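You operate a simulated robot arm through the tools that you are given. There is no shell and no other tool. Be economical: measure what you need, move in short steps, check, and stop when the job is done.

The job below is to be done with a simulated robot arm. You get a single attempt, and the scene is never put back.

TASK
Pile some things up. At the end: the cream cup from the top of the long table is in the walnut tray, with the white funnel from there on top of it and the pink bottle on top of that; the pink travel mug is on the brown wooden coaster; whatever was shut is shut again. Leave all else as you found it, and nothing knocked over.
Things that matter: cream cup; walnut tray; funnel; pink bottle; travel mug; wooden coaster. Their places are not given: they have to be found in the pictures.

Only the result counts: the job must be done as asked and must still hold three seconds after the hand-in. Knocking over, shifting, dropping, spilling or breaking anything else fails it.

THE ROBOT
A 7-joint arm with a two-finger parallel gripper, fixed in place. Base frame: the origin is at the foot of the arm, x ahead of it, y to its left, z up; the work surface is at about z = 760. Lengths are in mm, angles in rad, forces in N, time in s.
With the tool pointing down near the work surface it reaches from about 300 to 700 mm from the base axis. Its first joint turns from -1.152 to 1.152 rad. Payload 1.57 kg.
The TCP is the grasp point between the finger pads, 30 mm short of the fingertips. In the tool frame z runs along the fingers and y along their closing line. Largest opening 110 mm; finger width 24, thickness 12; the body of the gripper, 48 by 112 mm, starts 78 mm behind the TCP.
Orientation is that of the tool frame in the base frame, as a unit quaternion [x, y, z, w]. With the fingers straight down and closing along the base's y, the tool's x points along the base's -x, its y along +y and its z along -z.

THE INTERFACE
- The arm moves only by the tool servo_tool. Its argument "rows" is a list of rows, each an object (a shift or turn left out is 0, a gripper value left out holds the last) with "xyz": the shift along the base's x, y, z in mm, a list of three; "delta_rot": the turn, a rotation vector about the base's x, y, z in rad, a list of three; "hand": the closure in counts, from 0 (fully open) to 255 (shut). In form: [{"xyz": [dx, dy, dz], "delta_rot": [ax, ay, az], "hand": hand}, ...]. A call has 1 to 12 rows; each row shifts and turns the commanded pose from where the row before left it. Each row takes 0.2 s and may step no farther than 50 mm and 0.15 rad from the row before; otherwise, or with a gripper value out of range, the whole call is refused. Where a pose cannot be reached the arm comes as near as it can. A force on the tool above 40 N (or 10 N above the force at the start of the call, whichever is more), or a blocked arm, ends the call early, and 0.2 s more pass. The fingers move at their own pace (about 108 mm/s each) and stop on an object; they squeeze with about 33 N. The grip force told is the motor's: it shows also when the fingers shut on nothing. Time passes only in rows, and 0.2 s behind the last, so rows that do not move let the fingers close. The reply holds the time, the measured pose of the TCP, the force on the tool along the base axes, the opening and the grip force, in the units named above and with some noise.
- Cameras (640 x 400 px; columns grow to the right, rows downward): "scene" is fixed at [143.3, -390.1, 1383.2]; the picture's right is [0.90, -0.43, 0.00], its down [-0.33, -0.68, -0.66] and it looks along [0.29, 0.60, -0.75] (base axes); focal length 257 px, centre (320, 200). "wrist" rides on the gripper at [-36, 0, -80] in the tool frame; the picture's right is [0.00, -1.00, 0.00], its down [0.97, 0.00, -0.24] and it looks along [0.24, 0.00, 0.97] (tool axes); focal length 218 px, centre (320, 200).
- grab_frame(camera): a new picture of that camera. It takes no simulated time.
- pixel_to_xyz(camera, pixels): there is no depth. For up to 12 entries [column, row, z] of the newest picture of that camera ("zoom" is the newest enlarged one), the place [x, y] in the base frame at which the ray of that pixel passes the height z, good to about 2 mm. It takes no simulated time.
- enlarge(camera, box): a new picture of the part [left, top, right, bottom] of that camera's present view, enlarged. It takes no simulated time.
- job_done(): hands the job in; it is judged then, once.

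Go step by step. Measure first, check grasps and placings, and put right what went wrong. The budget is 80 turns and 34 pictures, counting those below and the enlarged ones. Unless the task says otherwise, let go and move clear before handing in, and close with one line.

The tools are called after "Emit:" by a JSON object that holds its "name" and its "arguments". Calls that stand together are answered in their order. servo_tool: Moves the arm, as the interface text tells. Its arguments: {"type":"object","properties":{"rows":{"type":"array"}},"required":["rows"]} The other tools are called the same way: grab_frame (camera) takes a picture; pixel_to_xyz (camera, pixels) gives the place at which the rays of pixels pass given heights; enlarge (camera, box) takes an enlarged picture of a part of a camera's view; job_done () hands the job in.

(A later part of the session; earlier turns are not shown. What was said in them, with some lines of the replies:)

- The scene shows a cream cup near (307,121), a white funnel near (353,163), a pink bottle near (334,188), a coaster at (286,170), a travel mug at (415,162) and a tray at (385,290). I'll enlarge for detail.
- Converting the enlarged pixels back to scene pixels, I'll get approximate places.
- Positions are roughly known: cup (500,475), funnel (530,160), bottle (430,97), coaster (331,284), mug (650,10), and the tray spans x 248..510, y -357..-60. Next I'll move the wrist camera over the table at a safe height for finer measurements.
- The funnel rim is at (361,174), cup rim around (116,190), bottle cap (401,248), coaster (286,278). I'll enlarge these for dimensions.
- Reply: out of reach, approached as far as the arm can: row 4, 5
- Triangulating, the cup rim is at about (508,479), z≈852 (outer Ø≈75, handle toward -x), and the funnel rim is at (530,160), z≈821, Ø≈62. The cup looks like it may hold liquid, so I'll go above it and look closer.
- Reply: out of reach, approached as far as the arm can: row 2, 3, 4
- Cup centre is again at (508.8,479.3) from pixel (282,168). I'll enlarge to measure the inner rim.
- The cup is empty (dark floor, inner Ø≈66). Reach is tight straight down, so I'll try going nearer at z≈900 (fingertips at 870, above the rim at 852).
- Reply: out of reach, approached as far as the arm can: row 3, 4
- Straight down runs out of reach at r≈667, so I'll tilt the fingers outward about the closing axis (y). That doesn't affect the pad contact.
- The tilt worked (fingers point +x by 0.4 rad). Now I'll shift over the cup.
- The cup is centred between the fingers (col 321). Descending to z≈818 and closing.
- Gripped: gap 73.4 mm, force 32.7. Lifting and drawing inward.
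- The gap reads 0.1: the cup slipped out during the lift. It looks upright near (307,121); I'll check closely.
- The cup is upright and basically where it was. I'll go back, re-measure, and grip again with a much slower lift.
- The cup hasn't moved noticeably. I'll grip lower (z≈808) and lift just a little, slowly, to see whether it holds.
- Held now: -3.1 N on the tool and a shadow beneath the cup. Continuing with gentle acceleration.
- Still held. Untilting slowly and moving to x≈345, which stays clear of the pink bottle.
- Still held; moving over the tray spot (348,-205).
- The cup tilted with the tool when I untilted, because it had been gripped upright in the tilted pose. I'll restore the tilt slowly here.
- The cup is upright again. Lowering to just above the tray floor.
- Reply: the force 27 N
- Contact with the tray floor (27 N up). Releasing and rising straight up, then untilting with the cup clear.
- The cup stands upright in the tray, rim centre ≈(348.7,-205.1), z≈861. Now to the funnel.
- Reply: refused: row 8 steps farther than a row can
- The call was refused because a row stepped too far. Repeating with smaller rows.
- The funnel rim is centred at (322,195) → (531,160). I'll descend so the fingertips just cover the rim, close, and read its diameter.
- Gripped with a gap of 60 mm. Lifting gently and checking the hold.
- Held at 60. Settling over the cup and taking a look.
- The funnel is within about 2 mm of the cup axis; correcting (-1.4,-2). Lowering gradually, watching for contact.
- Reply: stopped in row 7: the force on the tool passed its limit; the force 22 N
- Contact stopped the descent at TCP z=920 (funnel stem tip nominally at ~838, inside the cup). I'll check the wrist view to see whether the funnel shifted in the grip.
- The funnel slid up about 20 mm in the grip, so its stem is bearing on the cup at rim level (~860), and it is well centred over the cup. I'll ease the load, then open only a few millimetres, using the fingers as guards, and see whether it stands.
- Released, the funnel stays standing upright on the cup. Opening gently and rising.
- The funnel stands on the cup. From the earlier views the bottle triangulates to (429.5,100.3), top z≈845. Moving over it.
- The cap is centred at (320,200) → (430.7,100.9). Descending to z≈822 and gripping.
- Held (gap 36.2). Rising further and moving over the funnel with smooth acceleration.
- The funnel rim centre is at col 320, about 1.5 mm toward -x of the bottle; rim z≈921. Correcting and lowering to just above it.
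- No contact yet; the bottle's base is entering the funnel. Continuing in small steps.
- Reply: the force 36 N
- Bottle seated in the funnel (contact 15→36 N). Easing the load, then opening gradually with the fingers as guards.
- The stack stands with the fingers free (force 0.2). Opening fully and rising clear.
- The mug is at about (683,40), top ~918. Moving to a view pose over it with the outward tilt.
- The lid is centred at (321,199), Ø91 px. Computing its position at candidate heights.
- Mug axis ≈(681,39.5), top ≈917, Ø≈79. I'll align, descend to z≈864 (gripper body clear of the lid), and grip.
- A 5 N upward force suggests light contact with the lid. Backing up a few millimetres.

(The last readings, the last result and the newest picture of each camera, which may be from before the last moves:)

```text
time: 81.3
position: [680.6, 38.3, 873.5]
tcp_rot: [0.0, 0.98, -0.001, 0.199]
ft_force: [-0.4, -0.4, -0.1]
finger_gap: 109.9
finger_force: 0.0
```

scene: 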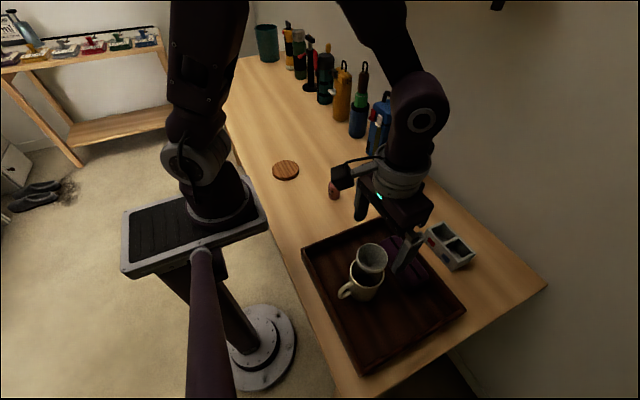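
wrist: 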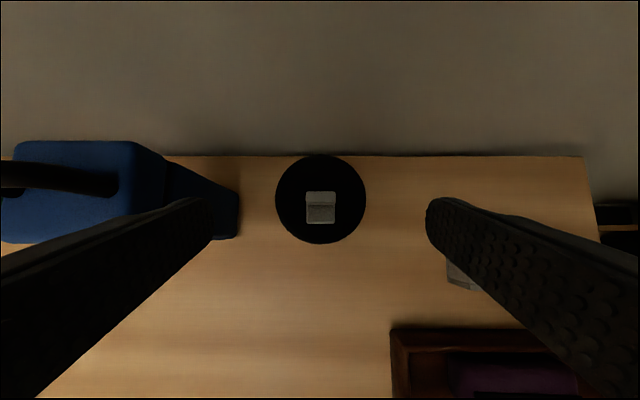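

Clear now. Closing here.

Emit:
{"name": "servo_tool", "arguments": {"rows": [{"hand": 60}, {"hand": 255}, {}, {}, {}, {}, {}]}}

Emit:
{"name": "servo_tool", "arguments": {"rows": [{"xyz": [0, 0, 1]}, {"xyz": [0, 0, 2]}, {"xyz": [0, 0, 3]}, {"xyz": [0, 0, 3]}, {"xyz": [0, 0, 3]}, {"xyz": [0, 0, 3]}, {"xyz": [0, 0, 3]}, {"xyz": [0, 0, 2]}, {}]}}

```text
time: 82.9
position: [681.2, 38.0, 871.8]
tcp_rot: [0.0, 0.98, 0.0, 0.2]
ft_force: [0.6, 2.8, 4.6]
finger_gap: 74.5
finger_force: 33.0
```

```text
time: 84.9
position: [681.5, 38.2, 893.1]
tcp_rot: [0.0, 0.98, -0.001, 0.201]
ft_force: [0.0, -0.1, -2.4]
finger_gap: 74.5
finger_force: 32.6
```

Held: gap 74.5, -2.4 N. Lifting a bit more and carrying smoothly toward the coaster at ≈(332.5,281.3), keeping the tilt.

Emit:
{"name": "servo_tool", "arguments": {"rows": [{"xyz": [0, 0, 2]}, {"xyz": [0, 0, 4]}, {"xyz": [0, 0, 6]}, {"xyz": [0, 0, 6]}, {"xyz": [0, 0, 4]}, {"xyz": [0, 0, 2]}]}}

Emit:
{"name": "servo_tool", "arguments": {"rows": [{"xyz": [-3.5, 2.4, 0]}, {"xyz": [-8.7, 6.1, 0]}, {"xyz": [-14, 9.7, 0]}, {"xyz": [-17.5, 12.2, 0]}, {"xyz": [-21, 14.6, 0]}, {"xyz": [-21, 14.6, 0]}, {"xyz": [-21, 14.6, 0]}, {"xyz": [-21, 14.6, 0]}, {"xyz": [-19.2, 13.4, 0]}, {"xyz": [-14, 9.7, 0]}, {"xyz": [-8.7, 6.1, 0]}, {"xyz": [-5.2, 3.6, 0]}]}}

Emit:
{"name": "servo_tool", "arguments": {"rows": [{"xyz": [-3.5, 2.4, 0]}, {"xyz": [-8.7, 6.1, 0]}, {"xyz": [-14, 9.7, 0]}, {"xyz": [-17.5, 12.2, 0]}, {"xyz": [-21, 14.6, 0]}, {"xyz": [-21, 14.6, 0]}, {"xyz": [-21, 14.6, 0]}, {"xyz": [-21, 14.6, 0]}, {"xyz": [-19.2, 13.4, 0]}, {"xyz": [-14, 9.7, 0]}, {"xyz": [-8.7, 6.1, 0]}, {"xyz": [-5.2, 3.6, 0]}]}}

```text
time: 86.3
position: [681.9, 36.9, 916.5]
tcp_rot: [0.001, 0.98, 0.0, 0.201]
ft_force: [-0.1, 0.4, -2.0]
finger_gap: 74.3
finger_force: 33.0
```

```text
time: 88.9
position: [507.1, 159.7, 916.5]
tcp_rot: [0.0, 0.98, -0.001, 0.199]
ft_force: [0.3, -0.3, -2.7]
finger_gap: 74.4
finger_force: 32.7
```

```text
time: 91.5
position: [457.1, 202.1, 909.9]
tcp_rot: [-0.006, 0.978, 0.025, 0.208]
ft_force: [0.1, -0.1, -2.5]
finger_gap: 74.0
finger_force: 32.6
out of reach, approached as far as the arm can: row 5, 6, 7, 8, 9, 10, 11, 12
```

The fixed yaw hit a joint limit at (457,202) and the tool twisted slightly. I'll back off, undo the small tilt error, then yaw the tool about the vertical so it faces outward, which keeps the mug upright.

Emit:
{"name": "servo_tool", "arguments": {"rows": [{"xyz": [4, -3, 2]}, {"xyz": [8, -6, 2], "delta_rot": [-0.016, 0.005, -0.007]}, {"xyz": [10, -7, 2], "delta_rot": [-0.016, 0.005, -0.007]}, {"xyz": [8, -5, 0], "delta_rot": [-0.015, 0.006, -0.008]}, {"xyz": [4, -2, 0]}, {}]}}

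Emit:
{"name": "servo_tool", "arguments": {"rows": [{"delta_rot": [0, 0, 0.02]}, {"delta_rot": [0, 0, 0.04]}, {"delta_rot": [0, 0, 0.05]}, {"delta_rot": [0, 0, 0.05]}, {"delta_rot": [0, 0, 0.05]}, {"delta_rot": [0, 0, 0.05]}, {"delta_rot": [0, 0, 0.05]}, {"delta_rot": [0, 0, 0.05]}, {"delta_rot": [0, 0, 0.05]}, {"delta_rot": [0, 0, 0.04]}, {"delta_rot": [0, 0, 0.03]}, {"delta_rot": [0, 0, 0.02]}]}}

```text
time: 92.9
position: [491.0, 178.2, 917.2]
tcp_rot: [0.001, 0.98, -0.001, 0.2]
ft_force: [0.1, -0.8, -1.8]
finger_gap: 74.3
finger_force: 32.9
```

```text
time: 95.5
position: [490.8, 178.4, 916.4]
tcp_rot: [-0.243, 0.949, 0.049, 0.195]
ft_force: [0.0, -0.1, -3.7]
finger_gap: 74.3
finger_force: 32.7
```

Yaw done with the mug held. Moving to the coaster.

Emit:
{"name": "servo_tool", "arguments": {"rows": [{"xyz": [-3.2, 2.1, 0], "delta_rot": [0, 0, 0.02]}, {"xyz": [-7.9, 5.2, 0], "delta_rot": [0, 0, 0.02]}, {"xyz": [-12.7, 8.2, 0], "delta_rot": [0, 0, 0.02]}, {"xyz": [-17.4, 11.3, 0], "delta_rot": [0, 0, 0.02]}, {"xyz": [-19.8, 12.9, 0], "delta_rot": [0, 0, 0.02]}, {"xyz": [-19.8, 12.9, 0], "delta_rot": [0, 0, 0.02]}, {"xyz": [-19.8, 12.9, 0], "delta_rot": [0, 0, 0.02]}, {"xyz": [-18.2, 11.8, 0], "delta_rot": [0, 0, 0.02]}, {"xyz": [-15, 9.8, 0], "delta_rot": [0, 0, 0.02]}, {"xyz": [-11.9, 7.7, 0], "delta_rot": [0, 0, 0.02]}, {"xyz": [-7.9, 5.2, 0]}, {"xyz": [-4.7, 3.1, 0]}]}}

```text
time: 98.1
position: [330.6, 283.3, 917.1]
tcp_rot: [-0.337, 0.92, 0.068, 0.188]
ft_force: [-0.3, 0.4, -1.6]
finger_gap: 74.1
finger_force: 32.6
```

Over the coaster at (331,283); nudging (+1,-1) and lowering toward contact, expected around TCP z≈883.

Emit:
{"name": "servo_tool", "arguments": {"rows": [{"xyz": [1, -1, -2]}, {"xyz": [0, 0, -4]}, {"xyz": [0, 0, -6]}, {"xyz": [0, 0, -6]}, {"xyz": [0, 0, -4]}, {"xyz": [0, 0, -3]}, {}]}}

Emit:
{"name": "servo_tool", "arguments": {"rows": [{"xyz": [0, 0, -1.5]}, {"xyz": [0, 0, -1.5]}, {}]}}

Emit:
{"name": "servo_tool", "arguments": {"rows": [{"xyz": [0, 0, -1]}, {"xyz": [0, 0, -1]}, {}]}}

```text
time: 99.7
position: [332.9, 282.0, 890.1]
tcp_rot: [-0.337, 0.92, 0.069, 0.189]
ft_force: [0.0, -0.2, -1.5]
finger_gap: 74.5
finger_force: 33.2
```

```text
time: 100.5
position: [333.4, 281.2, 888.7]
tcp_rot: [-0.336, 0.92, 0.068, 0.189]
ft_force: [-0.5, 0.1, 4.3]
finger_gap: 74.1
finger_force: 33.0
```

```text
time: 101.3
position: [333.9, 281.9, 888.2]
tcp_rot: [-0.337, 0.92, 0.069, 0.19]
ft_force: [-2.4, 0.7, 32.9]
finger_gap: 74.2
finger_force: 32.9
```

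Seated on the coaster (4→33 N). Easing and opening gradually.

Emit:
{"name": "servo_tool", "arguments": {"rows": [{"xyz": [0, 0, 1]}, {"xyz": [0, 0, 0.5]}, {"hand": 72}, {}, {}, {"hand": 40}, {"hand": 0}, {}, {}]}}

Emit:
{"name": "servo_tool", "arguments": {"rows": [{"xyz": [0, 0, 5]}, {"xyz": [0, 0, 15]}, {"xyz": [0, 0, 25]}, {"xyz": [0, 0, 35]}, {"xyz": [0, 0, 35]}, {"xyz": [0, 0, 25]}, {}]}}

Emit:
{"name": "servo_tool", "arguments": {"rows": [{"xyz": [30, 0, 20]}, {"xyz": [40, 0, 10]}, {"xyz": [40, 0, 0]}, {}]}}

```text
time: 103.3
position: [334.0, 281.3, 887.3]
tcp_rot: [-0.336, 0.92, 0.069, 0.188]
ft_force: [-0.2, 0.0, 1.2]
finger_gap: 110.0
finger_force: 0.2
```

```text
time: 104.9
position: [333.6, 281.8, 1028.5]
tcp_rot: [-0.336, 0.921, 0.067, 0.188]
ft_force: [-1.1, -0.4, 0.1]
finger_gap: 110.0
finger_force: 0.1
out of reach, approached as far as the arm can: row 4
```

```text
time: 105.9
position: [444.8, 283.3, 1057.8]
tcp_rot: [-0.335, 0.92, 0.069, 0.189]
ft_force: [0.9, -0.1, -0.8]
finger_gap: 109.7
finger_force: 0.0
```

Clear of everything; using the last picture to check the whole result.

Emit:
{"name": "grab_frame", "arguments": {"camera": "scene"}}

```text
0 pictures are left
```

scene: 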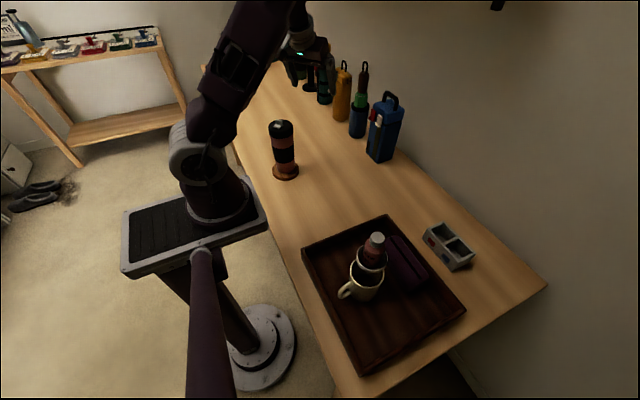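

The last picture shows the cup, funnel and bottle stacked upright in the tray at (368,270). The travel mug stands on the coaster at (285,155), everything else is in place, and the gripper is clear, so I'm handing in.

Emit:
{"name": "job_done", "arguments": {}}

```text
The job is handed in.
```

I've handed the job in: the cream cup is in the walnut tray with the funnel on it and the pink bottle on top of that, and the pink travel mug is on the wooden coaster. On the first lift the cup slipped from the gripper but stayed upright. Nothing needed opening, and the last picture shows everything standing and nothing else disturbed.
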